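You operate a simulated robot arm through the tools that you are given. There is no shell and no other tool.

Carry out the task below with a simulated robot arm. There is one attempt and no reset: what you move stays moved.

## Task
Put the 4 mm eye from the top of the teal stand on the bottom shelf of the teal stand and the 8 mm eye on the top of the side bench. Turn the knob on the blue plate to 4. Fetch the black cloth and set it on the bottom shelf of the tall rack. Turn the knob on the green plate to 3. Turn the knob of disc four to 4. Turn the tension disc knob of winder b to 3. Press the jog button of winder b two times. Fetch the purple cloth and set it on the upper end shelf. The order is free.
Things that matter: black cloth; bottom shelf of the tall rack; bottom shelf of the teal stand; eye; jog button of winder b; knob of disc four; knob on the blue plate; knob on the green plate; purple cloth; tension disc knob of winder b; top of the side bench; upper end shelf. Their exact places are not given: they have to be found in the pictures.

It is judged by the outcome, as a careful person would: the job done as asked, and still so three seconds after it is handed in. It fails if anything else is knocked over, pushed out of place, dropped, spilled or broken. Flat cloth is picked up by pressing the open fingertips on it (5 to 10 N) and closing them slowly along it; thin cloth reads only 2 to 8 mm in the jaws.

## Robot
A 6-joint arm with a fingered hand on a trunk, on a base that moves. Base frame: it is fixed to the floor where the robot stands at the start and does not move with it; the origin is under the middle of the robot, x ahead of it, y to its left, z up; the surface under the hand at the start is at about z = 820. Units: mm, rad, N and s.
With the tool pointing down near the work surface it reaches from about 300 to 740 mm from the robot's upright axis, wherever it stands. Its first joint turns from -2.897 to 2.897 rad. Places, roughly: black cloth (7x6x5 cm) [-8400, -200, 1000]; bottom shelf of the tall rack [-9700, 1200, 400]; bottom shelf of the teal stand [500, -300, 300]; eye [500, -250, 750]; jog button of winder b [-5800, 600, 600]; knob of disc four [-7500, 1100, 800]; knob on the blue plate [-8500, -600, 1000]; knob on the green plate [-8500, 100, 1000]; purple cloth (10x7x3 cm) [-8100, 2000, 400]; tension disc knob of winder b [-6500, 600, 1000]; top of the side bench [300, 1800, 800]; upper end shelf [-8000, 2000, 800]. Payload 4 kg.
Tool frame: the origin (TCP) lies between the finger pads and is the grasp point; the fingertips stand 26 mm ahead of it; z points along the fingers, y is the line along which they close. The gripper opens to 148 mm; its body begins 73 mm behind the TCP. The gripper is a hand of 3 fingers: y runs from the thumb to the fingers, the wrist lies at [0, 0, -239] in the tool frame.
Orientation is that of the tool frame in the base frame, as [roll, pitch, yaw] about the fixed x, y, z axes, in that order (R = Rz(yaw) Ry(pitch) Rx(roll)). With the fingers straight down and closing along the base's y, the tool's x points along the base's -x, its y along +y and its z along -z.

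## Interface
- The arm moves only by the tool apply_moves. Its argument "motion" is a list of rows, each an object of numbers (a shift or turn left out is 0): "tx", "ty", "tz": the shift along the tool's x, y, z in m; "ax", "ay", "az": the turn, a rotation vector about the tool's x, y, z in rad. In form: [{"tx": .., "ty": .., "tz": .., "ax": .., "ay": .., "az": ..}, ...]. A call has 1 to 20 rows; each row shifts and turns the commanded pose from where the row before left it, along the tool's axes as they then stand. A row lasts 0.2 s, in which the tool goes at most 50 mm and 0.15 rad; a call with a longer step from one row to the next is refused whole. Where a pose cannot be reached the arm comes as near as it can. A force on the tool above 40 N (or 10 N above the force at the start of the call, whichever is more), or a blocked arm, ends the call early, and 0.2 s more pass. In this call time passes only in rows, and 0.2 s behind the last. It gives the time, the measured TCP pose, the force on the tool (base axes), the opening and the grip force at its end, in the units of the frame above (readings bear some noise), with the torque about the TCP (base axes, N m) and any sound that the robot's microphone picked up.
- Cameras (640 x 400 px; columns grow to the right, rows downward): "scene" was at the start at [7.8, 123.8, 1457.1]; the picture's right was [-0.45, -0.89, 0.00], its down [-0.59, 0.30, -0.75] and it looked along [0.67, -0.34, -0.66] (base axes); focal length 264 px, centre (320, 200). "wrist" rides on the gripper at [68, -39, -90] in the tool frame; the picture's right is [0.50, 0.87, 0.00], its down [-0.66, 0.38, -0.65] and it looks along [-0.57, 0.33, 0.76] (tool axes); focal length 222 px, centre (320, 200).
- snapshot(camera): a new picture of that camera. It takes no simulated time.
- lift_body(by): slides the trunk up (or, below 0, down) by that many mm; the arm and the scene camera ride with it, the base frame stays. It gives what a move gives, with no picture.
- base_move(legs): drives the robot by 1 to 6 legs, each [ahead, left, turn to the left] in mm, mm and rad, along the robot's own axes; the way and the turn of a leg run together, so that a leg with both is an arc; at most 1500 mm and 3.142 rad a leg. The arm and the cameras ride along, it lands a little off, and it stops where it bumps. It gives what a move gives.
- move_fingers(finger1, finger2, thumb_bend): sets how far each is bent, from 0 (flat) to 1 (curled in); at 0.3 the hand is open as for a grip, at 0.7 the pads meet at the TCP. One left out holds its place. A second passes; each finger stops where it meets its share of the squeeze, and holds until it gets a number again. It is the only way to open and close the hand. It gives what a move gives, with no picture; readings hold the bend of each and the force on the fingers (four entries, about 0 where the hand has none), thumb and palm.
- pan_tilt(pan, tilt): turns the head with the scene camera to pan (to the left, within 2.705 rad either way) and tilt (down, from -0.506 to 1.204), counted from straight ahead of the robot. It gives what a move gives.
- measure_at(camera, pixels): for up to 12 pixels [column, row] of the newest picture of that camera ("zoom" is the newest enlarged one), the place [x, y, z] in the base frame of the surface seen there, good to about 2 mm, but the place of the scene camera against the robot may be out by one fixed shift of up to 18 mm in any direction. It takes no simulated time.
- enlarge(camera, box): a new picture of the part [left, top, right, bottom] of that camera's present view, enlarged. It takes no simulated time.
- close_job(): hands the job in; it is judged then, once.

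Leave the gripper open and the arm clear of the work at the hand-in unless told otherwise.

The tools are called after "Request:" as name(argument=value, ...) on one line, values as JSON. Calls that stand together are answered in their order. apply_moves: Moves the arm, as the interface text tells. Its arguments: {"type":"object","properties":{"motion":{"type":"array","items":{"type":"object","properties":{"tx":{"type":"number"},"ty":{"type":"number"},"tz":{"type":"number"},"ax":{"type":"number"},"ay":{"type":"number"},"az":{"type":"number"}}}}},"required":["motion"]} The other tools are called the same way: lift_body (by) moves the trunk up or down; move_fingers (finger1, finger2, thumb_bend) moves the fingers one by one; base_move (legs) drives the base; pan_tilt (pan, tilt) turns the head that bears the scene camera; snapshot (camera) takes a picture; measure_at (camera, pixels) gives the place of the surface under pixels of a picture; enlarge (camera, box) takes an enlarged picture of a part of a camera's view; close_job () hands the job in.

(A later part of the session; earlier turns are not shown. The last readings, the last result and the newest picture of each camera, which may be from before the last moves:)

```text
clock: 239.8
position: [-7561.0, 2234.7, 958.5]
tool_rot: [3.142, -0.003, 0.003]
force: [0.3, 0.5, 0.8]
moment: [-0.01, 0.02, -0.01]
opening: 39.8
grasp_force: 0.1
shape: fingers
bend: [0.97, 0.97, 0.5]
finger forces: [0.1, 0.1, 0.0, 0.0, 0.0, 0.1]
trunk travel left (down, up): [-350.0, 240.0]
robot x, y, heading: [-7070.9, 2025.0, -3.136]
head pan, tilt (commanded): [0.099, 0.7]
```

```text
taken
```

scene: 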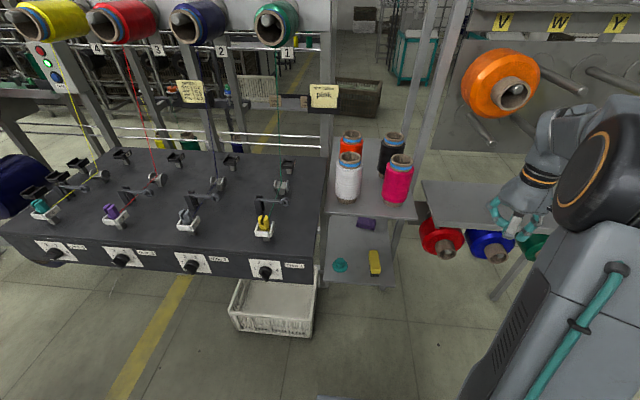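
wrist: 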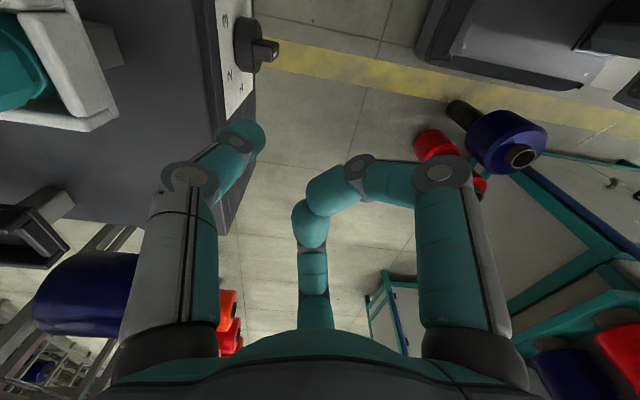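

Request:
enlarge(camera="scene", box=[310, 120, 440, 300])

Request:
measure_at(camera="scene", pixels=[[330, 212], [412, 218], [335, 195], [370, 205], [335, 140], [345, 205], [395, 205], [340, 265], [375, 262], [365, 224], [330, 275], [395, 285]])

```text
2.22 times, centred on (375, 210) of scene
```

zoom: 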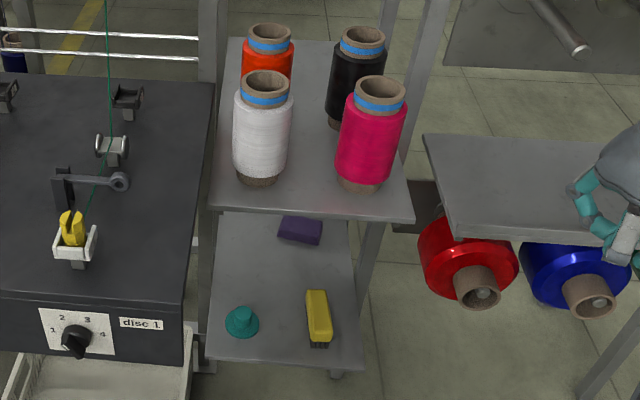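

```text
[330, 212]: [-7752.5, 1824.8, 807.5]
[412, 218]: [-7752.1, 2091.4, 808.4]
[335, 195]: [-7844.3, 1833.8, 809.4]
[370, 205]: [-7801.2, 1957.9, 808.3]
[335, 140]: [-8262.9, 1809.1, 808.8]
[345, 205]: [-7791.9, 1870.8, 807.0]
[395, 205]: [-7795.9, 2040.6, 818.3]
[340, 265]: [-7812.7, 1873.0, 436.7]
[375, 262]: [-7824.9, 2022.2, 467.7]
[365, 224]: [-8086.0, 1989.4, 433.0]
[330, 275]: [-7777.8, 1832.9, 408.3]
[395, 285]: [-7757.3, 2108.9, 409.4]
```

The upper end shelf (z≈799) holds four cones with its free area at the back (x<−8090), and the purple cloth lies deep on the lower shelf at about (−8087,1980,424). Both are best reached from the far side (−x). I check the floor to the right for the way around.

Request:
pan_tilt(pan=-1.2, tilt=0.6)

Request:
snapshot(camera="scene")

```text
clock: 241.3
position: [-7559.8, 2235.3, 958.6]
tool_rot: [-3.141, -0.002, -0.002]
force: [0.6, -0.5, 0.1]
moment: [0.01, -0.03, -0.03]
opening: 39.7
grasp_force: 0.0
shape: fingers
bend: [0.97, 0.97, 0.5]
finger forces: [0.0, 0.1, 0.0, 0.0, 0.0, 0.0]
trunk travel left (down, up): [-350.0, 240.0]
robot x, y, heading: [-7070.8, 2024.1, -3.132]
head pan, tilt (commanded): [-1.201, 0.6]
```

```text
taken
```

scene: 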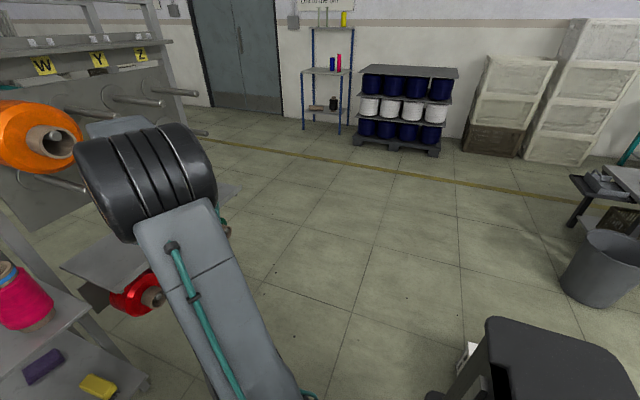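

Request:
base_move(legs=[[0, -1120, 0]])

Request:
pan_tilt(pan=0.3, tilt=0.45)

Request:
snapshot(camera="scene")

```text
clock: 247.1
position: [-7581.6, 3378.4, 958.6]
tool_rot: [3.14, -0.001, 0.021]
force: [-0.2, 0.6, 0.0]
moment: [0.0, -0.03, -0.01]
opening: 39.8
grasp_force: 0.0
shape: fingers
bend: [0.97, 0.97, 0.5]
finger forces: [0.0, 0.0, 0.0, 0.0, 0.0, 0.1]
trunk travel left (down, up): [-350.0, 240.0]
robot x, y, heading: [-7092.2, 3178.2, -3.117]
head pan, tilt (commanded): [-1.201, 0.6]
```

```text
clock: 248.7
position: [-7582.8, 3377.6, 958.1]
tool_rot: [-3.14, -0.001, 0.02]
force: [0.4, 0.5, -0.4]
moment: [0.0, 0.03, -0.06]
opening: 40.0
grasp_force: 0.1
shape: fingers
bend: [0.97, 0.97, 0.5]
finger forces: [0.1, 0.0, 0.0, 0.0, 0.0, 0.0]
trunk travel left (down, up): [-350.0, 240.0]
robot x, y, heading: [-7092.1, 3176.4, -3.116]
head pan, tilt (commanded): [0.3, 0.45]
```

```text
taken
```

scene: 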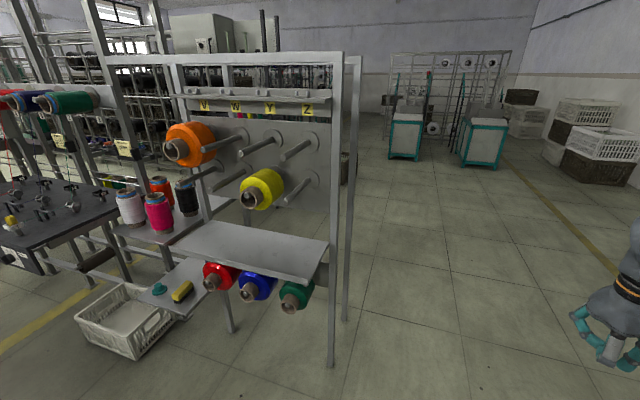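

Request:
base_move(legs=[[0, 0, -0.028], [1480, 0, 0]])

Request:
pan_tilt(pan=1.5, tilt=0.4)

Request:
snapshot(camera="scene")

Request:
pan_tilt(pan=0.4, tilt=0.4)

Request:
snapshot(camera="scene")

```text
clock: 256.4
position: [-9052.2, 3440.8, 958.8]
tool_rot: [3.142, -0.001, -0.045]
force: [0.2, -0.3, 0.4]
moment: [0.02, 0.03, 0.03]
opening: 39.6
grasp_force: 0.0
shape: fingers
bend: [0.97, 0.97, 0.5]
finger forces: [0.1, 0.1, 0.0, 0.0, 0.1, 0.0]
trunk travel left (down, up): [-350.0, 240.0]
robot x, y, heading: [-8575.4, 3208.9, 3.1]
head pan, tilt (commanded): [0.3, 0.45]
```

```text
clock: 257.9
position: [-9051.9, 3441.5, 958.8]
tool_rot: [3.141, -0.002, -0.046]
force: [0.4, -1.0, -1.0]
moment: [-0.01, -0.01, -0.02]
opening: 39.7
grasp_force: 0.0
shape: fingers
bend: [0.97, 0.97, 0.5]
finger forces: [0.0, 0.0, 0.1, 0.0, 0.0, 0.0]
trunk travel left (down, up): [-350.0, 240.0]
robot x, y, heading: [-8574.7, 3210.1, 3.107]
head pan, tilt (commanded): [1.499, 0.4]
```

```text
taken
```

scene: 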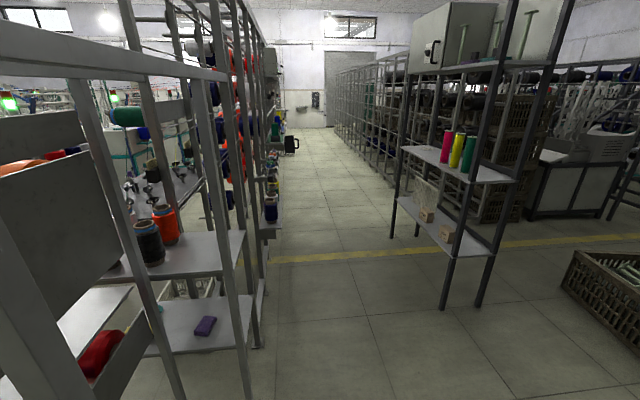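

```text
clock: 259.2
position: [-9053.0, 3442.5, 958.0]
tool_rot: [-3.141, -0.003, -0.045]
force: [-0.3, 0.0, 0.3]
moment: [0.01, 0.04, 0.0]
opening: 39.5
grasp_force: 0.1
shape: fingers
bend: [0.97, 0.97, 0.5]
finger forces: [0.0, 0.0, 0.0, 0.0, 0.0, 0.1]
trunk travel left (down, up): [-350.0, 240.0]
robot x, y, heading: [-8574.2, 3211.8, 3.099]
head pan, tilt (commanded): [0.4, 0.4]
```

```text
taken
```

scene: 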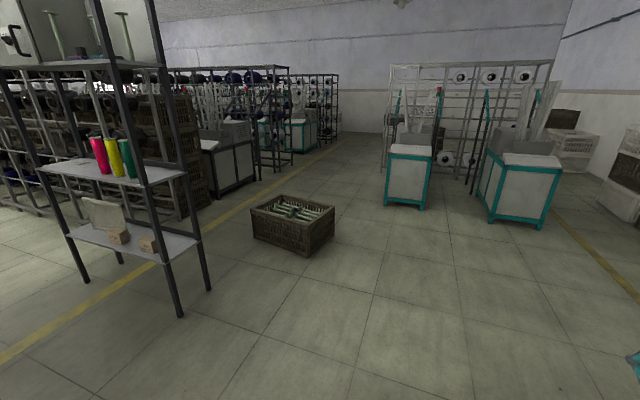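

Request:
pan_tilt(pan=1.5, tilt=0.5)

Request:
snapshot(camera="scene")

Request:
measure_at(camera="scene", pixels=[[205, 300], [245, 205], [180, 235], [250, 300], [160, 330], [445, 275], [480, 275], [392, 210], [430, 215], [455, 220], [272, 180], [270, 190]])

```text
clock: 260.5
position: [-9051.8, 3440.5, 958.3]
tool_rot: [3.14, -0.004, -0.046]
force: [-0.1, 0.2, 0.7]
moment: [0.0, 0.01, -0.01]
opening: 39.7
grasp_force: 0.0
shape: fingers
bend: [0.97, 0.97, 0.5]
finger forces: [0.0, 0.0, 0.1, 0.0, 0.1, 0.0]
trunk travel left (down, up): [-350.0, 240.0]
robot x, y, heading: [-8575.9, 3210.1, 3.102]
head pan, tilt (commanded): [1.499, 0.499]
```

```text
taken
```

scene: 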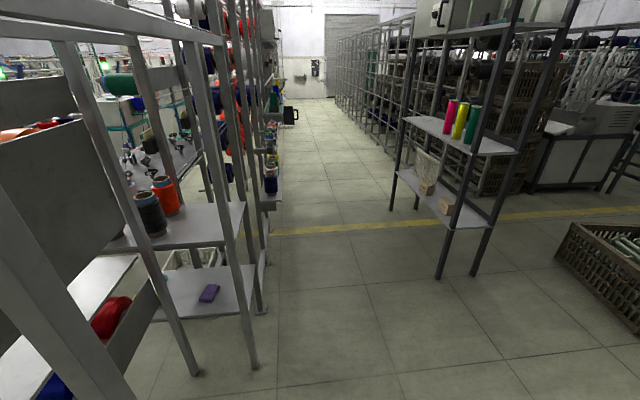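

```text
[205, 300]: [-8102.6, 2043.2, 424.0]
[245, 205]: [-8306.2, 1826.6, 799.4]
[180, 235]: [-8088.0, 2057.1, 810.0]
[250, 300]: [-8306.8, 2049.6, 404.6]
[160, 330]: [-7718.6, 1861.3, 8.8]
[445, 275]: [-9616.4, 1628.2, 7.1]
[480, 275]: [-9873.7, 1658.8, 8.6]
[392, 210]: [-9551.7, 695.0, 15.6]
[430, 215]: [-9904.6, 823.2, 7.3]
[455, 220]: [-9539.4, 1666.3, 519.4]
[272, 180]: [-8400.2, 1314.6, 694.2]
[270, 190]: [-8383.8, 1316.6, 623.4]
```

The tall rack (legs at about (−9616,1628), (−9552,695)) is across the aisle; the purple cloth and the shelf's back edge (x≈−8306) are reachable from the aisle. I centre the arm, turn around to face +x, and go into the aisle.

Request:
apply_moves(motion=[{"ty": 0.046}, {"ty": 0.046}, {"ty": 0.046}, {"ty": 0.046}, {"ty": 0.046}, {"tx": 0.03}])

Request:
base_move(legs=[[0, 0, -3.1], [-400, 0, 0]])

```text
clock: 261.9
position: [-9031.8, 3208.9, 960.0]
tool_rot: [3.14, -0.002, -0.046]
force: [-0.1, 1.1, -0.6]
moment: [-0.01, -0.02, -0.01]
opening: 39.8
grasp_force: 0.0
shape: fingers
bend: [0.97, 0.97, 0.5]
finger forces: [0.1, 0.0, 0.0, 0.0, 0.1, 0.0]
trunk travel left (down, up): [-350.0, 240.0]
robot x, y, heading: [-8577.7, 3215.4, 3.103]
head pan, tilt (commanded): [1.499, 0.499]
```

```text
clock: 271.9
position: [-8512.6, 3220.4, 960.4]
tool_rot: [-3.14, -0.002, 3.037]
force: [-0.2, 0.2, 0.2]
moment: [0.02, 0.0, -0.02]
opening: 39.9
grasp_force: 0.0
shape: fingers
bend: [0.97, 0.97, 0.5]
finger forces: [0.0, 0.0, 0.0, 0.0, 0.0, 0.0]
trunk travel left (down, up): [-350.0, 240.0]
robot x, y, heading: [-8972.5, 3252.8, -0.104]
head pan, tilt (commanded): [1.499, 0.499]
```

Request:
base_move(legs=[[0, 0, 0.104], [0, -1230, 0]])

Request:
pan_tilt(pan=0.0, tilt=0.6)

Request:
snapshot(camera="scene")

```text
clock: 278.8
position: [-8497.9, 2008.6, 960.0]
tool_rot: [-3.141, -0.003, -3.125]
force: [-0.4, -0.3, 0.1]
moment: [0.0, -0.03, 0.0]
opening: 39.5
grasp_force: 0.0
shape: fingers
bend: [0.97, 0.97, 0.5]
finger forces: [0.0, 0.0, 0.0, 0.1, 0.0, 0.0]
trunk travel left (down, up): [-350.0, 240.0]
robot x, y, heading: [-8956.0, 1979.0, 0.023]
head pan, tilt (commanded): [1.499, 0.499]
```

```text
clock: 280.4
position: [-8499.2, 2007.9, 960.8]
tool_rot: [-3.141, -0.002, -3.125]
force: [0.3, 0.6, 0.4]
moment: [-0.02, -0.03, 0.02]
opening: 39.7
grasp_force: 0.0
shape: fingers
bend: [0.97, 0.97, 0.5]
finger forces: [0.0, 0.0, 0.1, 0.0, 0.1, 0.1]
trunk travel left (down, up): [-350.0, 240.0]
robot x, y, heading: [-8951.6, 1982.9, 0.024]
head pan, tilt (commanded): [0.0, 0.6]
```

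```text
taken
```

scene: 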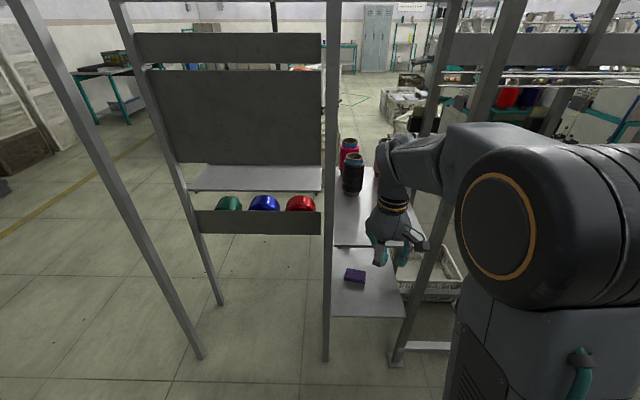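

Request:
enlarge(camera="scene", box=[310, 130, 450, 370])

Request:
measure_at(camera="scene", pixels=[[346, 272], [365, 272], [363, 282], [346, 281], [345, 310], [395, 312], [340, 240], [420, 240], [352, 192], [350, 215], [327, 350], [397, 358]])

```text
1.67 times, centred on (380, 250) of scene
```

zoom: 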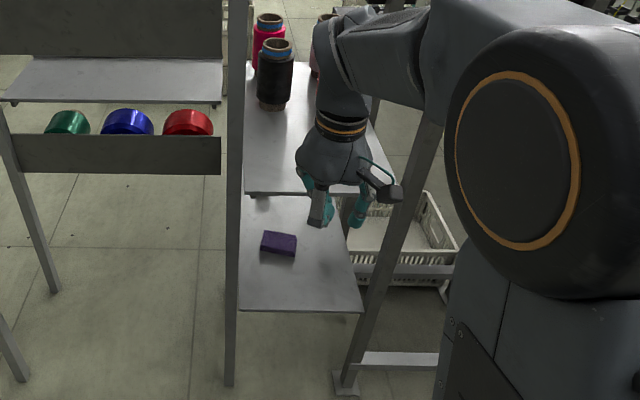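

```text
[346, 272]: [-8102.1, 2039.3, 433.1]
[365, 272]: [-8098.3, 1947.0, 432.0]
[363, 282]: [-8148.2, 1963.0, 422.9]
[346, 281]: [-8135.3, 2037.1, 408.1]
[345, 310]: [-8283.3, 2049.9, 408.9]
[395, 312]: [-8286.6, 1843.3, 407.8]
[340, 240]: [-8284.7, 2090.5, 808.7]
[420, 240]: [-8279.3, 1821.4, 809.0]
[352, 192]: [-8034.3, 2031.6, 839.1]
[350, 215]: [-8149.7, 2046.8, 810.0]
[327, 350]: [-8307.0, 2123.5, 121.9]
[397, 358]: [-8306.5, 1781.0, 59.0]
```

From the aisle I see the purple cloth: centre about (−8120,1995), top ≈424, long side along y; the upper shelf's free back area is x −8100…−8283. Plan: set the arm low and stretched, drive it in under the upper shelf. First back 200 mm and lower the trunk.

Request:
base_move(legs=[[-200, 0, -0.024]])

Request:
lift_body(by=-350)

Request:
move_fingers(finger1=0.3, finger2=0.3, thumb_bend=0.3)

```text
clock: 282.0
position: [-8694.3, 1995.7, 960.8]
tool_rot: [-3.142, -0.002, 3.137]
force: [-0.2, -0.6, 0.4]
moment: [0.01, 0.04, 0.03]
opening: 39.9
grasp_force: 0.0
shape: fingers
bend: [0.97, 0.97, 0.5]
finger forces: [0.0, 0.0, 0.1, 0.0, 0.0, 0.0]
trunk travel left (down, up): [-350.0, 240.0]
robot x, y, heading: [-9149.2, 1979.7, 0.0]
head pan, tilt (commanded): [0.0, 0.6]
```

```text
clock: 285.4
position: [-8694.0, 1995.4, 611.1]
tool_rot: [3.141, -0.002, 3.136]
force: [0.4, 0.0, -0.5]
moment: [-0.02, 0.0, 0.03]
opening: 40.0
grasp_force: 0.0
shape: fingers
bend: [0.97, 0.97, 0.5]
finger forces: [0.0, 0.0, 0.0, 0.0, 0.0, 0.0]
trunk travel left (down, up): [0.0, 590.0]
robot x, y, heading: [-9151.2, 1977.0, -0.003]
head pan, tilt (commanded): [0.0, 0.6]
```

```text
clock: 286.4
position: [-8693.2, 1997.2, 610.7]
tool_rot: [-3.141, -0.001, 3.137]
force: [0.4, -0.1, -0.5]
moment: [-0.03, 0.05, -0.03]
opening: 126.6
grasp_force: 0.1
shape: fingers
bend: [0.3, 0.3, 0.3]
finger forces: [0.0, 0.1, 0.0, 0.0, 0.1, 0.0]
trunk travel left (down, up): [0.0, 590.0]
robot x, y, heading: [-9153.1, 1979.1, 0.003]
head pan, tilt (commanded): [0.0, 0.6]
```

Request:
apply_moves(motion=[{"tx": -0.048}, {"tx": -0.048}, {"tx": -0.048}, {"tx": -0.048, "ay": -0.06}, {"tx": -0.045, "ay": -0.06}, {"tz": 0.04, "ay": -0.055}, {"tz": 0.04}, {"tz": 0.04}])

Request:
snapshot(camera="scene")

Request:
snapshot(camera="wrist")

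```text
clock: 288.2
position: [-8433.7, 1994.0, 496.2]
tool_rot: [-3.141, 0.175, 3.137]
force: [0.5, 0.2, 0.9]
moment: [0.01, 0.02, 0.02]
opening: 126.6
grasp_force: 0.1
shape: fingers
bend: [0.3, 0.3, 0.3]
finger forces: [0.1, 0.0, 0.1, 0.1, 0.1, 0.0]
trunk travel left (down, up): [0.0, 590.0]
robot x, y, heading: [-9149.6, 1982.4, -0.001]
head pan, tilt (commanded): [0.0, 0.6]
```

```text
taken
```

scene: 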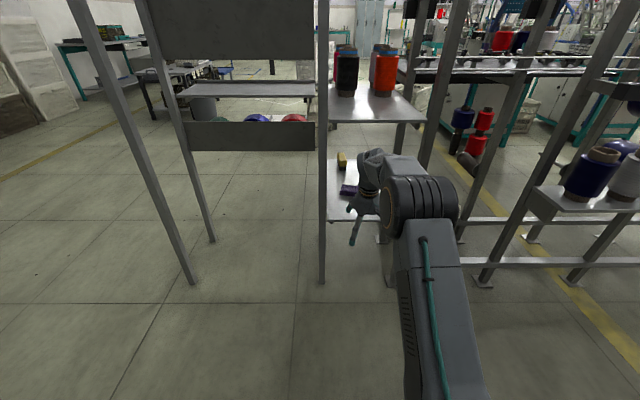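

```text
taken
```

wrist: 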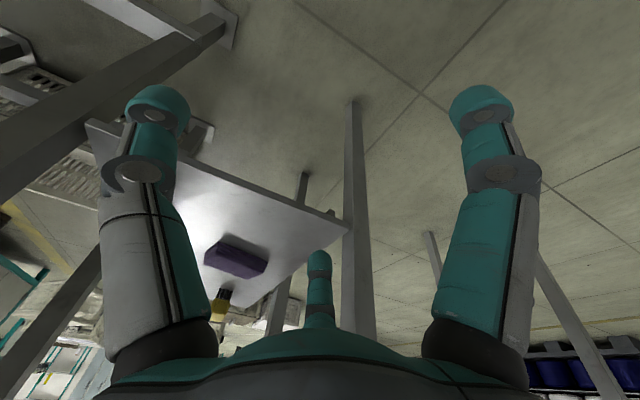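

Request:
measure_at(camera="scene", pixels=[[430, 182], [400, 160], [372, 155], [365, 185], [355, 240], [395, 110], [350, 110], [340, 215], [400, 118]])

Request:
measure_at(camera="wrist", pixels=[[207, 245], [218, 237], [268, 262], [245, 278], [230, 260], [205, 260], [290, 210], [330, 222], [345, 225], [355, 200]])

Request:
enlarge(camera="wrist", box=[180, 210, 300, 310])

```text
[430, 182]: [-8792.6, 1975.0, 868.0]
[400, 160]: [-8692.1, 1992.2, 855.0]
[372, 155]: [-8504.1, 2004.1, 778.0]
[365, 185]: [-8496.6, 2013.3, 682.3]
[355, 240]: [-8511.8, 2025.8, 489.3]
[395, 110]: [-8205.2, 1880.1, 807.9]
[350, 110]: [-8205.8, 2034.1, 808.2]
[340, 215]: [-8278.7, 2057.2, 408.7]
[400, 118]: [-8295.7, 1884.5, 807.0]
```

```text
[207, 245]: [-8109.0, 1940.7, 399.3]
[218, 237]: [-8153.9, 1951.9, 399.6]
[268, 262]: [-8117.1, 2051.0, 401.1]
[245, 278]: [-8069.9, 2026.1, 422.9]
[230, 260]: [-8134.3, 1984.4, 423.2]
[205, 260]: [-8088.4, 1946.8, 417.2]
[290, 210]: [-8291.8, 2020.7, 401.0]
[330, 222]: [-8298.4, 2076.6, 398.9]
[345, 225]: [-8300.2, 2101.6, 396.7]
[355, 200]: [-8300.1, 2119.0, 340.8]
```

```text
4.00 times, centred on (240, 260) of wrist
```

zoom: 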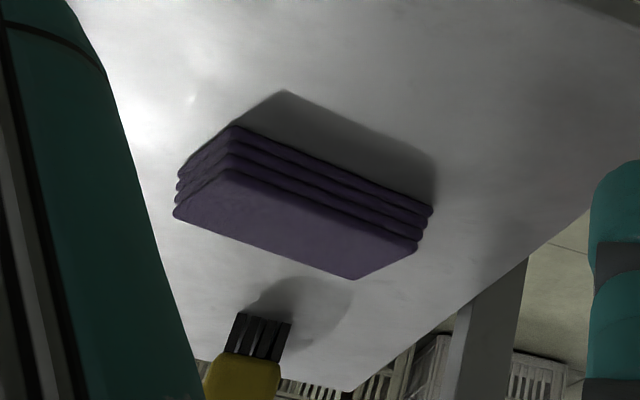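

Request:
measure_at(camera="zoom", pixels=[[180, 212], [230, 174], [412, 248], [355, 276], [290, 225], [235, 133], [428, 210], [240, 345], [260, 330], [180, 180]])

```text
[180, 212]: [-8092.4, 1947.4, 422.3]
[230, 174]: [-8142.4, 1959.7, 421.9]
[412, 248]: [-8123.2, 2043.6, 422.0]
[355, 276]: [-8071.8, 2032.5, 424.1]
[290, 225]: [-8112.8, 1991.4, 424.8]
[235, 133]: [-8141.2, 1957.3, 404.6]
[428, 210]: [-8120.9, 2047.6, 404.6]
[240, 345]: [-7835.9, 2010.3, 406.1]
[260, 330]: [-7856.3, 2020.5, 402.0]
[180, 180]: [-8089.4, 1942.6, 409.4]
```

Cloth: rectangle centred (−8107,1996), ~58×92 mm, turned ~13°, top 424. I stretch the arm a bit further and lower it outside the shelf, aligning the yaw.

Request:
apply_moves(motion=[{"tx": -0.019, "ty": -0.006, "tz": 0.026}, {"tx": -0.018, "ty": -0.005, "tz": 0.025}, {"az": 0.11}, {"az": 0.11}])

Request:
snapshot(camera="scene")

Request:
measure_at(camera="scene", pixels=[[430, 190], [400, 165], [372, 165], [380, 160], [415, 175]])

```text
clock: 289.2
position: [-8390.3, 1983.7, 451.2]
tool_rot: [3.102, 0.168, 2.912]
force: [0.0, -0.3, 0.2]
moment: [0.03, 0.01, 0.01]
opening: 126.7
grasp_force: 0.0
shape: fingers
bend: [0.3, 0.3, 0.3]
finger forces: [0.1, 0.0, 0.0, 0.1, 0.0, 0.1]
trunk travel left (down, up): [0.0, 590.0]
robot x, y, heading: [-9149.9, 1981.4, -0.008]
head pan, tilt (commanded): [0.0, 0.6]
```

```text
taken
```

scene: 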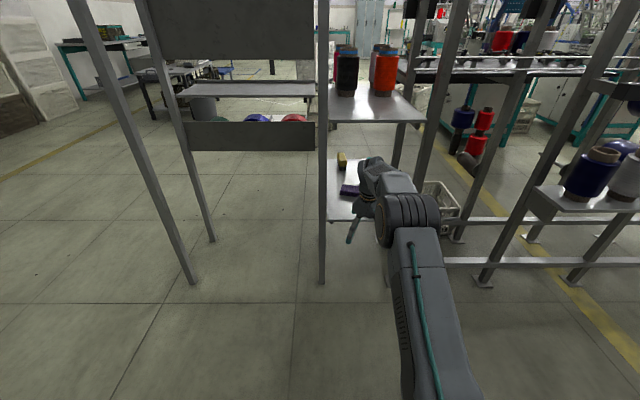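

```text
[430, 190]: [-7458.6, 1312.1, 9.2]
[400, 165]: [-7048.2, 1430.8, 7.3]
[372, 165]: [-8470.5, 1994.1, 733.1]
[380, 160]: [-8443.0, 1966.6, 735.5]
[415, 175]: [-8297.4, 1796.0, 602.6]
```

Request:
measure_at(camera="scene", pixels=[[400, 180], [410, 197], [385, 175], [425, 200], [395, 172], [340, 75], [400, 100], [412, 125]])

Request:
enlarge(camera="scene", box=[320, 90, 450, 260])

```text
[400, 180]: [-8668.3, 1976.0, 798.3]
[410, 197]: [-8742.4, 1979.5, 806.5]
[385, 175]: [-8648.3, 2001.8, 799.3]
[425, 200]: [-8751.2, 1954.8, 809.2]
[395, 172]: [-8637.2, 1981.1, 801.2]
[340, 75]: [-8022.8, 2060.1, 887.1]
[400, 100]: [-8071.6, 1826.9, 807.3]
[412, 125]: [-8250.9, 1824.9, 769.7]
```

```text
2.35 times, centred on (385, 175) of scene
```

zoom: 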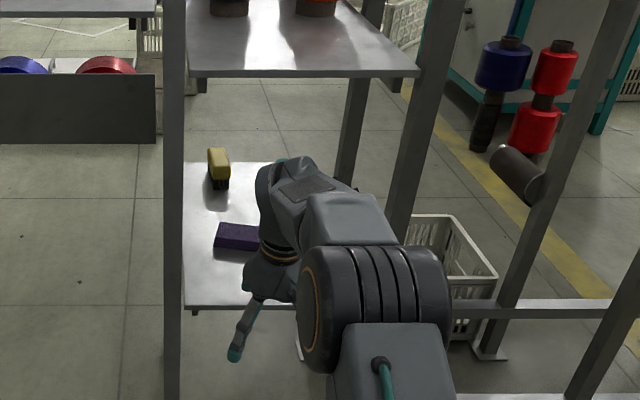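

Request:
measure_at(camera="zoom", pixels=[[350, 240], [350, 210], [340, 197], [325, 190], [305, 180], [290, 162], [300, 75], [300, 70], [380, 78]])

```text
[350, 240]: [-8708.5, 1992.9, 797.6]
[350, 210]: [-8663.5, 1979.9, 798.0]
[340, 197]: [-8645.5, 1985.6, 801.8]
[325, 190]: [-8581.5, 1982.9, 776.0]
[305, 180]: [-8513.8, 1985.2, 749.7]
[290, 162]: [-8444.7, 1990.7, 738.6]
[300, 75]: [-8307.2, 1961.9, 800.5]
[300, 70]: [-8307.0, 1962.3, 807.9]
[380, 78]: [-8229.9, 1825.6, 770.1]
```

Clearances: forearm top ≈767 under the shelf (≈787), fingers over the cloth. I drive 280 mm ahead.

Request:
base_move(legs=[[150, 0, 0]])

Request:
snapshot(camera="scene")

Request:
snapshot(camera="wrist")

```text
clock: 290.6
position: [-8240.3, 1981.4, 451.1]
tool_rot: [3.102, 0.168, 2.911]
force: [0.9, 0.5, -0.4]
moment: [-0.01, -0.04, -0.01]
opening: 126.6
grasp_force: 0.0
shape: fingers
bend: [0.3, 0.3, 0.3]
finger forces: [0.0, 0.1, 0.0, 0.1, 0.0, 0.0]
trunk travel left (down, up): [0.0, 590.0]
robot x, y, heading: [-9000.9, 1980.4, -0.005]
head pan, tilt (commanded): [0.0, 0.6]
```

```text
taken
```

scene: 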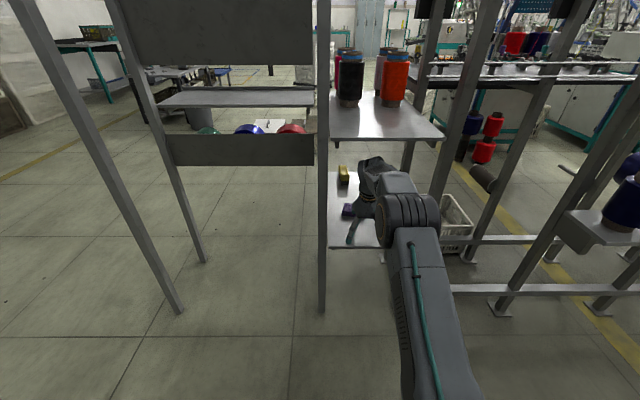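

```text
taken
```

wrist: 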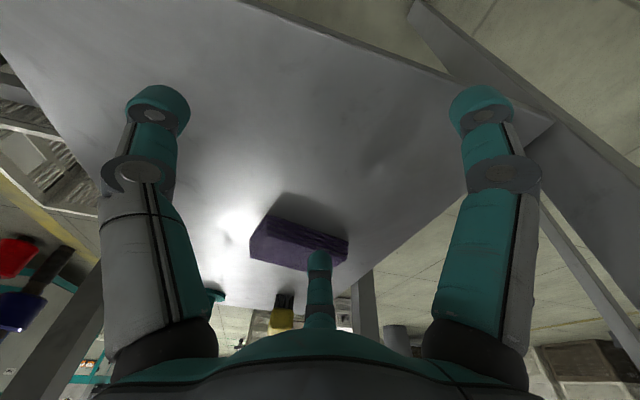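

Request:
base_move(legs=[[129, 0, 0]])

Request:
snapshot(camera="wrist")

Request:
snapshot(camera="scene")

```text
clock: 291.9
position: [-8111.4, 1982.1, 450.9]
tool_rot: [3.103, 0.169, 2.911]
force: [0.8, 0.9, 0.2]
moment: [0.0, 0.02, 0.0]
opening: 126.4
grasp_force: 0.0
shape: fingers
bend: [0.3, 0.3, 0.3]
finger forces: [0.1, 0.0, 0.0, 0.1, 0.0, 0.0]
trunk travel left (down, up): [0.0, 590.0]
robot x, y, heading: [-8869.4, 1977.5, -0.002]
head pan, tilt (commanded): [0.0, 0.6]
```

```text
taken
```

wrist: 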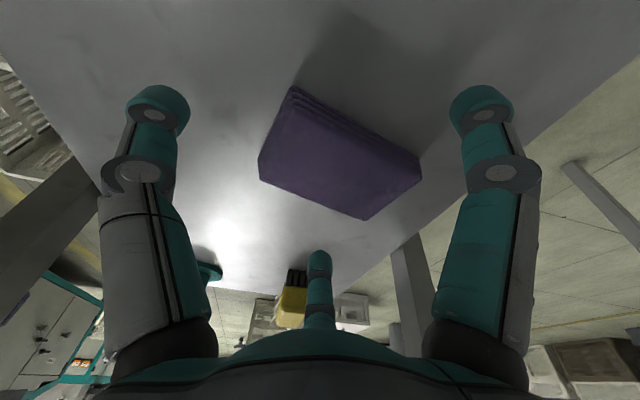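

```text
taken
```

scene: 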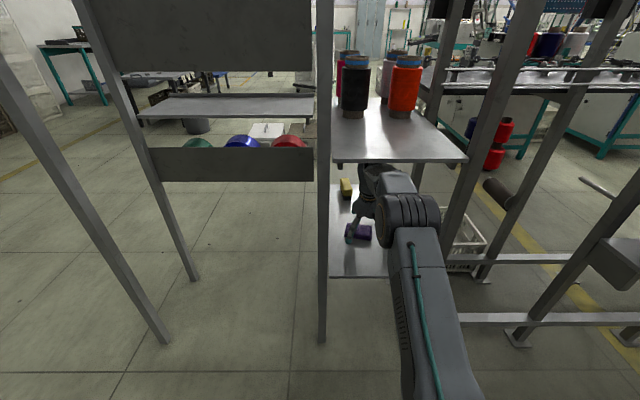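

Request:
measure_at(camera="wrist", pixels=[[298, 98], [415, 165], [365, 215], [263, 175], [335, 160], [150, 92], [480, 92], [320, 255]])

```text
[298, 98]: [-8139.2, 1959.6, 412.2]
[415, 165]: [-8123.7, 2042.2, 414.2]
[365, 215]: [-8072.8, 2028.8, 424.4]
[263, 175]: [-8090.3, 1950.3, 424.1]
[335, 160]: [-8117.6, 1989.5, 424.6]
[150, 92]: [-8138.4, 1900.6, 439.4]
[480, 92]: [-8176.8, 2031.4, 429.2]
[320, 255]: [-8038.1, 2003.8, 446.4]
```

The cloth lies centred between the three digits. I lower 10 mm and close slowly in steps.

Request:
apply_moves(motion=[{"tz": 0.006, "tx": 0.001}, {"tz": 0.004, "tx": 0.001}])

Request:
move_fingers(finger1=0.45, finger2=0.45, thumb_bend=0.45)

Request:
snapshot(camera="wrist")

```text
clock: 292.4
position: [-8113.1, 1983.6, 441.8]
tool_rot: [3.102, 0.168, 2.911]
force: [0.4, 0.1, -0.3]
moment: [0.02, -0.01, -0.03]
opening: 126.8
grasp_force: 0.1
shape: fingers
bend: [0.3, 0.3, 0.3]
finger forces: [0.1, 0.0, 0.0, 0.1, 0.0, 0.1]
trunk travel left (down, up): [0.0, 590.0]
robot x, y, heading: [-8870.3, 1980.5, -0.001]
head pan, tilt (commanded): [0.0, 0.6]
```

```text
clock: 293.4
position: [-8111.7, 1982.8, 440.5]
tool_rot: [3.104, 0.17, 2.911]
force: [0.3, 0.2, -0.3]
moment: [-0.02, 0.01, 0.0]
opening: 79.2
grasp_force: 0.0
shape: fingers
bend: [0.45, 0.45, 0.45]
finger forces: [0.0, 0.0, 0.0, 0.0, 0.0, 0.0]
trunk travel left (down, up): [0.0, 590.0]
robot x, y, heading: [-8871.6, 1974.5, -0.004]
head pan, tilt (commanded): [0.0, 0.6]
```

```text
taken
```

wrist: 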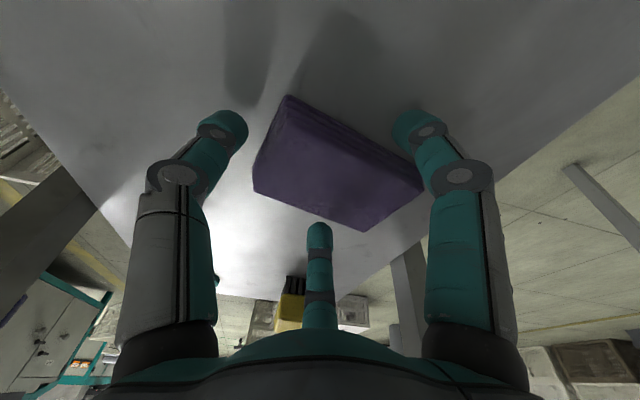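

Request:
move_fingers(finger1=0.52, finger2=0.52, thumb_bend=0.52)

Request:
snapshot(camera="wrist")

```text
clock: 294.4
position: [-8112.3, 1983.2, 440.8]
tool_rot: [3.103, 0.168, 2.912]
force: [0.1, 0.1, -0.6]
moment: [0.04, 0.03, -0.01]
opening: 61.4
grasp_force: 2.4
shape: fingers
bend: [0.5, 0.5, 0.51]
finger forces: [1.7, 1.6, 0.0, 0.1, 1.7, 0.0]
trunk travel left (down, up): [0.0, 590.0]
robot x, y, heading: [-8871.2, 1979.1, 0.002]
head pan, tilt (commanded): [0.0, 0.6]
```

```text
taken
```

wrist: 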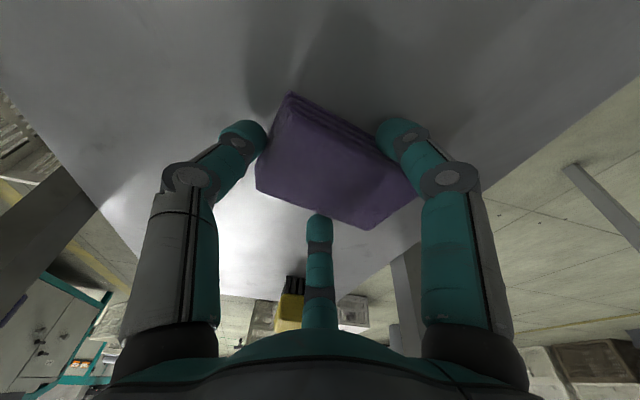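

All three digits touch the cloth evenly. I tighten.

Request:
move_fingers(finger1=0.62, finger2=0.62, thumb_bend=0.62)

Request:
snapshot(camera="wrist")

```text
clock: 295.4
position: [-8111.9, 1983.4, 441.0]
tool_rot: [3.104, 0.17, 2.911]
force: [0.0, -1.2, 0.8]
moment: [-0.04, 0.05, -0.02]
opening: 55.3
grasp_force: 12.3
shape: fingers
bend: [0.5, 0.5, 0.56]
finger forces: [7.4, 7.4, 0.1, 0.0, 9.8, 0.0]
trunk travel left (down, up): [0.0, 590.0]
robot x, y, heading: [-8874.1, 1977.5, -0.006]
head pan, tilt (commanded): [0.0, 0.6]
```

```text
taken
```

wrist: 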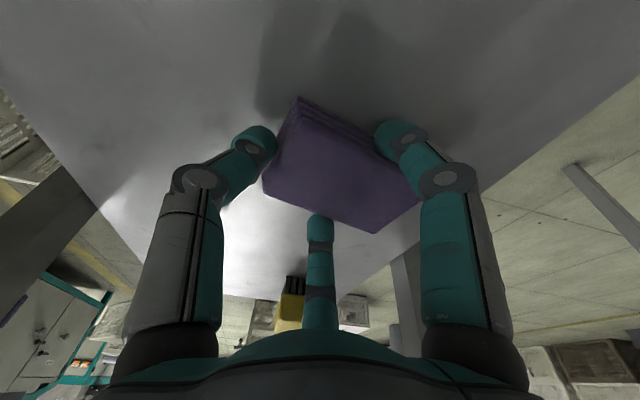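

Held (7–10 N per digit). I lift 13 mm (limited by the shelf above) and check.

Request:
apply_moves(motion=[{"tz": -0.006, "tx": -0.001}, {"tz": -0.007, "tx": -0.001}])

Request:
snapshot(camera="wrist")

```text
clock: 296.1
position: [-8113.9, 1981.8, 455.7]
tool_rot: [3.104, 0.169, 2.91]
force: [0.0, 0.3, 0.0]
moment: [0.01, 0.01, -0.03]
opening: 55.5
grasp_force: 12.3
shape: fingers
bend: [0.5, 0.5, 0.56]
finger forces: [7.4, 7.6, 0.1, 0.1, 9.4, 0.0]
trunk travel left (down, up): [0.0, 590.0]
robot x, y, heading: [-8869.9, 1980.6, 0.0]
head pan, tilt (commanded): [0.0, 0.6]
```

```text
taken
```

wrist: 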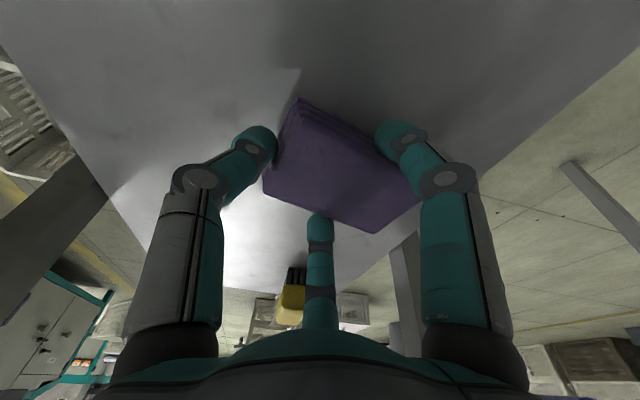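

The cloth rises with the hand. I drive straight back 320 mm out of the shelf.

Request:
base_move(legs=[[-320, 0, 0]])

Request:
snapshot(camera="wrist")

Request:
snapshot(camera="scene")

```text
clock: 298.2
position: [-8426.9, 1983.4, 454.6]
tool_rot: [3.103, 0.169, 2.914]
force: [-0.5, 0.7, -0.6]
moment: [0.0, -0.06, -0.02]
opening: 55.3
grasp_force: 12.1
shape: fingers
bend: [0.5, 0.5, 0.56]
finger forces: [7.3, 7.5, 0.0, 0.0, 9.4, 0.0]
trunk travel left (down, up): [0.0, 590.0]
robot x, y, heading: [-9180.2, 1979.1, -0.002]
head pan, tilt (commanded): [0.0, 0.6]
```

```text
taken
```

wrist: 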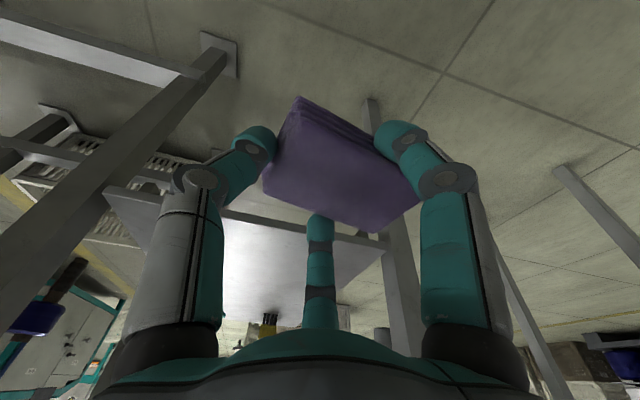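

```text
taken
```

scene: 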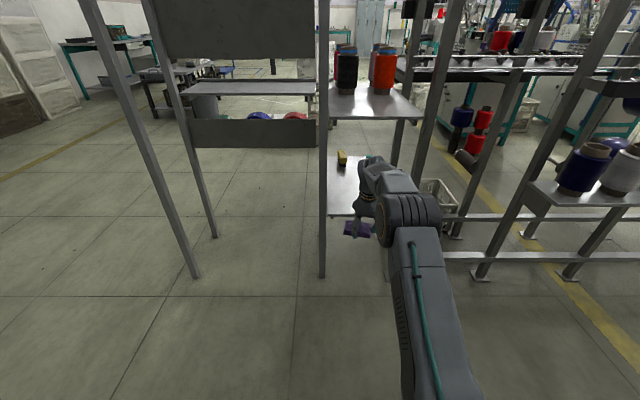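

Clear of the shelf. I raise the trunk 440 mm to come above the upper shelf.

Request:
lift_body(by=440)

Request:
pan_tilt(pan=-0.1, tilt=0.45)

Request:
snapshot(camera="scene")

Request:
snapshot(camera="wrist")

```text
refused: 440 is not a number from -400 to 400
```

```text
clock: 298.9
position: [-8427.6, 1984.8, 455.0]
tool_rot: [3.104, 0.17, 2.915]
force: [0.1, -0.3, 0.4]
moment: [-0.02, 0.0, -0.03]
opening: 55.2
grasp_force: 12.0
shape: fingers
bend: [0.5, 0.5, 0.56]
finger forces: [7.2, 7.4, 0.0, 0.1, 9.5, 0.0]
trunk travel left (down, up): [0.0, 590.0]
robot x, y, heading: [-9185.9, 1973.6, 0.003]
head pan, tilt (commanded): [-0.099, 0.45]
```

```text
taken
```

scene: 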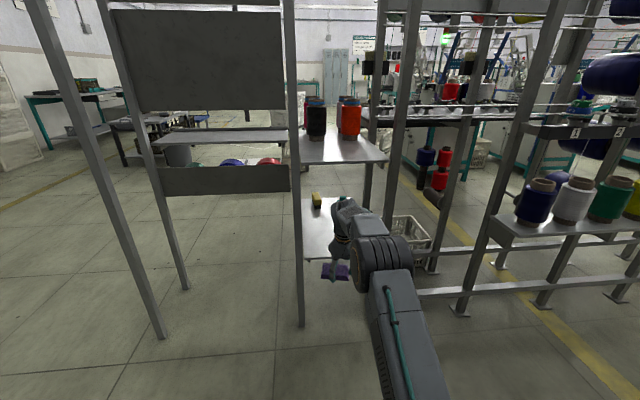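

```text
taken
```

wrist: 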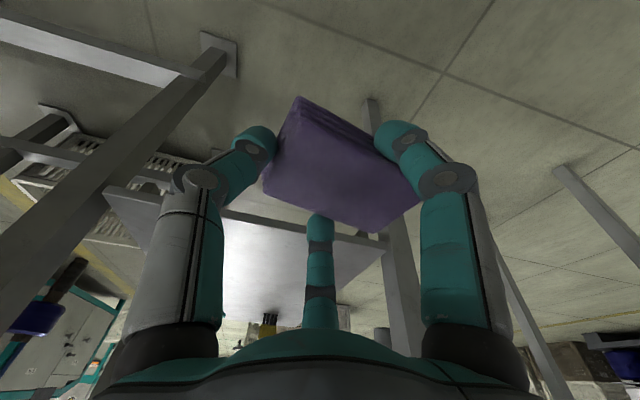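

Request:
lift_body(by=400)

Request:
lift_body(by=40)

Request:
snapshot(camera="scene")

Request:
snapshot(camera="wrist")

```text
clock: 302.7
position: [-8428.0, 1984.4, 853.9]
tool_rot: [3.103, 0.169, 2.913]
force: [0.1, 1.0, -0.5]
moment: [0.0, -0.02, -0.01]
opening: 55.4
grasp_force: 11.7
shape: fingers
bend: [0.5, 0.5, 0.56]
finger forces: [7.3, 7.5, 0.0, 0.0, 9.5, 0.0]
trunk travel left (down, up): [-400.0, 190.0]
robot x, y, heading: [-9187.8, 1976.4, 0.001]
head pan, tilt (commanded): [-0.099, 0.45]
```

```text
clock: 303.5
position: [-8427.0, 1985.4, 894.6]
tool_rot: [3.104, 0.168, 2.915]
force: [0.5, 0.0, -0.1]
moment: [0.01, -0.03, 0.01]
opening: 55.5
grasp_force: 11.5
shape: fingers
bend: [0.5, 0.5, 0.56]
finger forces: [7.4, 7.5, 0.1, 0.1, 9.5, 0.0]
trunk travel left (down, up): [-440.0, 150.0]
robot x, y, heading: [-9183.8, 1979.9, -0.0]
head pan, tilt (commanded): [-0.099, 0.45]
```

```text
taken
```

scene: 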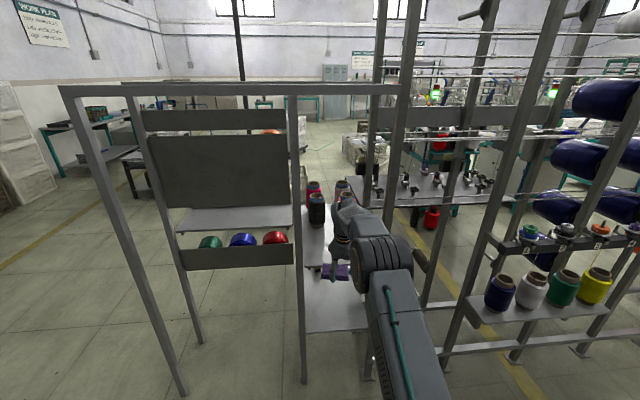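

```text
taken
```

wrist: 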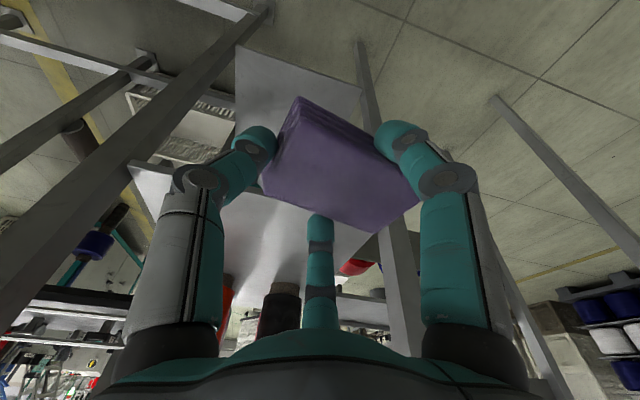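

Request:
measure_at(camera="scene", pixels=[[340, 90], [385, 92], [250, 92], [295, 200], [372, 150], [385, 238], [360, 240], [345, 205], [318, 245], [315, 210], [340, 190], [311, 240]])

Request:
enlarge(camera="scene", box=[290, 80, 430, 300])

```text
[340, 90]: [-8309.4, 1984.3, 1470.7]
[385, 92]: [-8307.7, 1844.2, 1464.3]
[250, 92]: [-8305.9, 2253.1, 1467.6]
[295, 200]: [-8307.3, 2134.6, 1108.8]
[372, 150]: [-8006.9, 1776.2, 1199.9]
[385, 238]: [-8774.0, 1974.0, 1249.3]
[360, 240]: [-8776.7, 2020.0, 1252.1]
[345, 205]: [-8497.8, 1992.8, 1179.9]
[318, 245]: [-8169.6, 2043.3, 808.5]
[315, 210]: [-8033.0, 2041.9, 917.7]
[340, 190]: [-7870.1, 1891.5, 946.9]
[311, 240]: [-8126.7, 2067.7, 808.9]
```

```text
1.82 times, centred on (360, 190) of scene
```

zoom: 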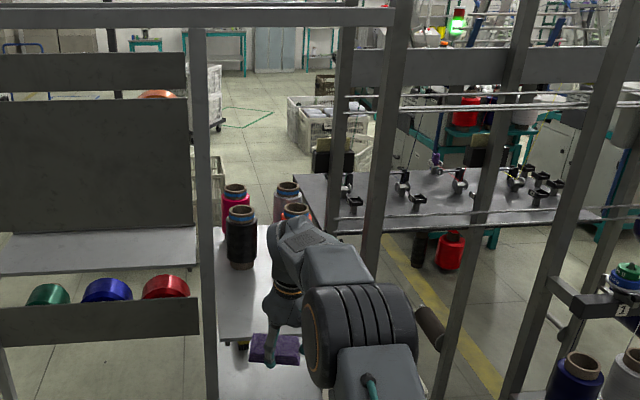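

The beam overhead is at z≈1465, well above the arm. I drive 232 mm ahead over the back of the upper shelf.

Request:
base_move(legs=[[232, 0, 0]])

Request:
snapshot(camera="wrist")

Request:
snapshot(camera="scene")

```text
clock: 305.3
position: [-8191.2, 1989.6, 893.5]
tool_rot: [3.105, 0.169, 2.92]
force: [0.7, -0.2, -0.4]
moment: [-0.03, 0.02, 0.0]
opening: 55.5
grasp_force: 12.4
shape: fingers
bend: [0.5, 0.5, 0.56]
finger forces: [7.3, 7.5, 0.1, 0.1, 9.5, 0.0]
trunk travel left (down, up): [-440.0, 150.0]
robot x, y, heading: [-8945.8, 1975.7, 0.009]
head pan, tilt (commanded): [-0.099, 0.45]
```

```text
taken
```

wrist: 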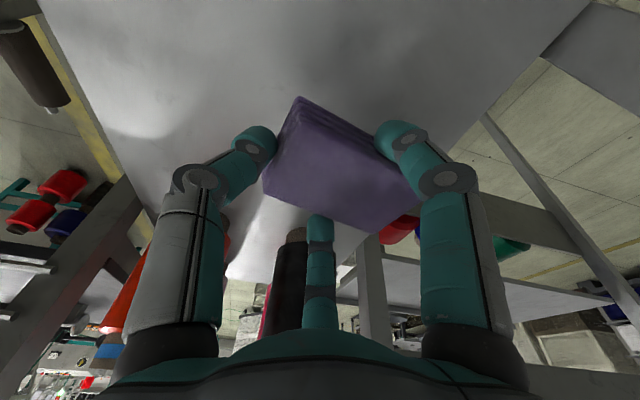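

```text
taken
```

scene: 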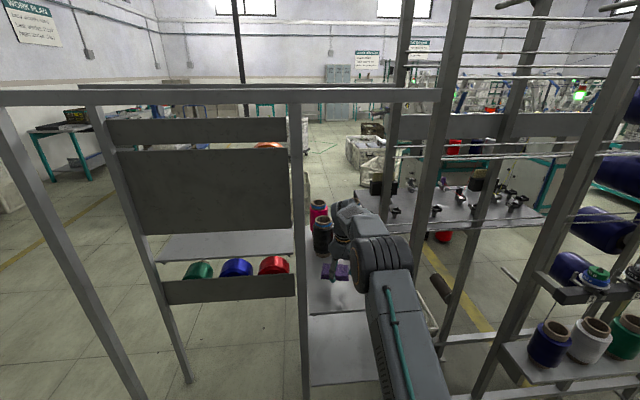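

Request:
apply_moves(motion=[{"tz": 0.0197, "tx": 0.0034}, {"tz": 0.0197, "tx": 0.0034}, {"tz": 0.005, "tx": 0.0009}])

Request:
apply_moves(motion=[{"tz": 0.002, "tx": 0.0003}, {"tz": 0.002, "tx": 0.0003}])

Request:
snapshot(camera="wrist")

```text
clock: 306.1
position: [-8190.5, 1990.0, 850.3]
tool_rot: [3.104, 0.169, 2.92]
force: [0.2, 0.1, -0.2]
moment: [-0.03, 0.02, 0.03]
opening: 55.0
grasp_force: 12.5
shape: fingers
bend: [0.5, 0.5, 0.56]
finger forces: [7.1, 7.5, 0.0, 0.1, 9.4, 0.0]
trunk travel left (down, up): [-440.0, 150.0]
robot x, y, heading: [-8943.8, 1978.6, 0.009]
head pan, tilt (commanded): [-0.099, 0.45]
```

```text
clock: 306.7
position: [-8189.9, 1991.8, 846.4]
tool_rot: [3.105, 0.17, 2.92]
force: [0.4, 0.2, -0.4]
moment: [0.04, 0.0, 0.02]
opening: 55.1
grasp_force: 12.3
shape: fingers
bend: [0.5, 0.5, 0.56]
finger forces: [7.2, 7.5, 0.1, 0.0, 9.4, 0.0]
trunk travel left (down, up): [-440.0, 150.0]
robot x, y, heading: [-8949.5, 1977.5, 0.006]
head pan, tilt (commanded): [-0.099, 0.45]
```

```text
taken
```

wrist: 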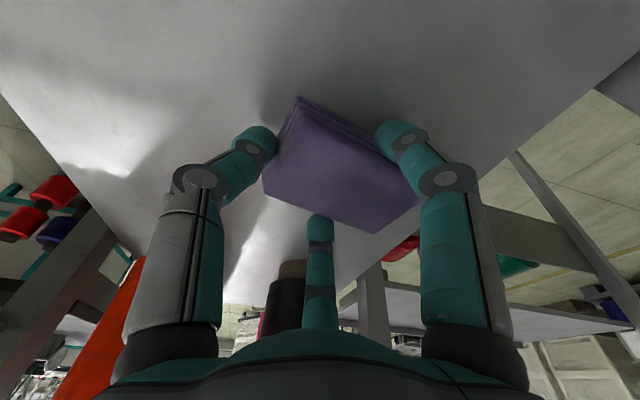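

Request:
apply_moves(motion=[{"tz": 0.002, "tx": 0.0003}, {"tz": 0.001, "tx": 0.0002}])

Request:
apply_moves(motion=[{"tz": 0.001, "tx": 0.0002}])

Request:
apply_moves(motion=[{"tz": 0.001, "tx": 0.0002}])

```text
clock: 307.3
position: [-8191.9, 1990.3, 842.1]
tool_rot: [3.102, 0.172, 2.921]
force: [0.1, -0.3, -0.1]
moment: [-0.03, -0.03, -0.03]
opening: 55.0
grasp_force: 12.5
shape: fingers
bend: [0.5, 0.5, 0.56]
finger forces: [7.3, 7.5, 0.1, 0.1, 9.4, 0.1]
trunk travel left (down, up): [-440.0, 150.0]
robot x, y, heading: [-8951.3, 1978.5, 0.006]
head pan, tilt (commanded): [-0.099, 0.45]
```

```text
clock: 307.7
position: [-8191.5, 1991.9, 841.6]
tool_rot: [3.102, 0.17, 2.919]
force: [-0.3, -0.5, -0.3]
moment: [-0.02, 0.04, 0.01]
opening: 55.5
grasp_force: 12.8
shape: fingers
bend: [0.5, 0.5, 0.56]
finger forces: [7.4, 7.6, 0.1, 0.0, 9.6, 0.0]
trunk travel left (down, up): [-440.0, 150.0]
robot x, y, heading: [-8946.7, 1977.8, 0.005]
head pan, tilt (commanded): [-0.099, 0.45]
```

```text
clock: 308.1
position: [-8190.7, 1991.7, 839.8]
tool_rot: [3.103, 0.171, 2.919]
force: [-0.6, -0.2, 3.0]
moment: [-0.02, 0.12, 0.0]
opening: 55.2
grasp_force: 12.8
shape: fingers
bend: [0.5, 0.5, 0.56]
finger forces: [7.9, 7.5, 0.0, 0.1, 9.8, 0.0]
trunk travel left (down, up): [-440.0, 150.0]
robot x, y, heading: [-8949.3, 1977.4, 0.007]
head pan, tilt (commanded): [-0.099, 0.45]
```

Contact (3 N). I release by opening.

Request:
move_fingers(finger1=0.42, finger2=0.42, thumb_bend=0.42)

Request:
snapshot(camera="wrist")

```text
clock: 309.1
position: [-8190.5, 1991.9, 840.2]
tool_rot: [3.104, 0.17, 2.92]
force: [0.4, -0.2, 0.3]
moment: [0.01, 0.0, 0.01]
opening: 88.0
grasp_force: 0.0
shape: fingers
bend: [0.42, 0.42, 0.42]
finger forces: [0.0, 0.0, 0.0, 0.0, 0.0, 0.0]
trunk travel left (down, up): [-440.0, 150.0]
robot x, y, heading: [-8949.8, 1976.3, 0.005]
head pan, tilt (commanded): [-0.099, 0.45]
```

```text
taken
```

wrist: 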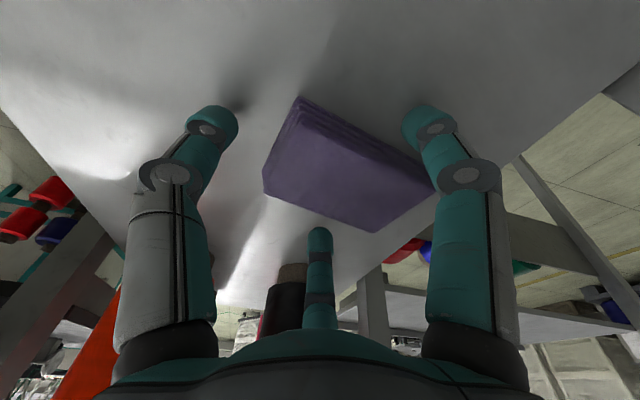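

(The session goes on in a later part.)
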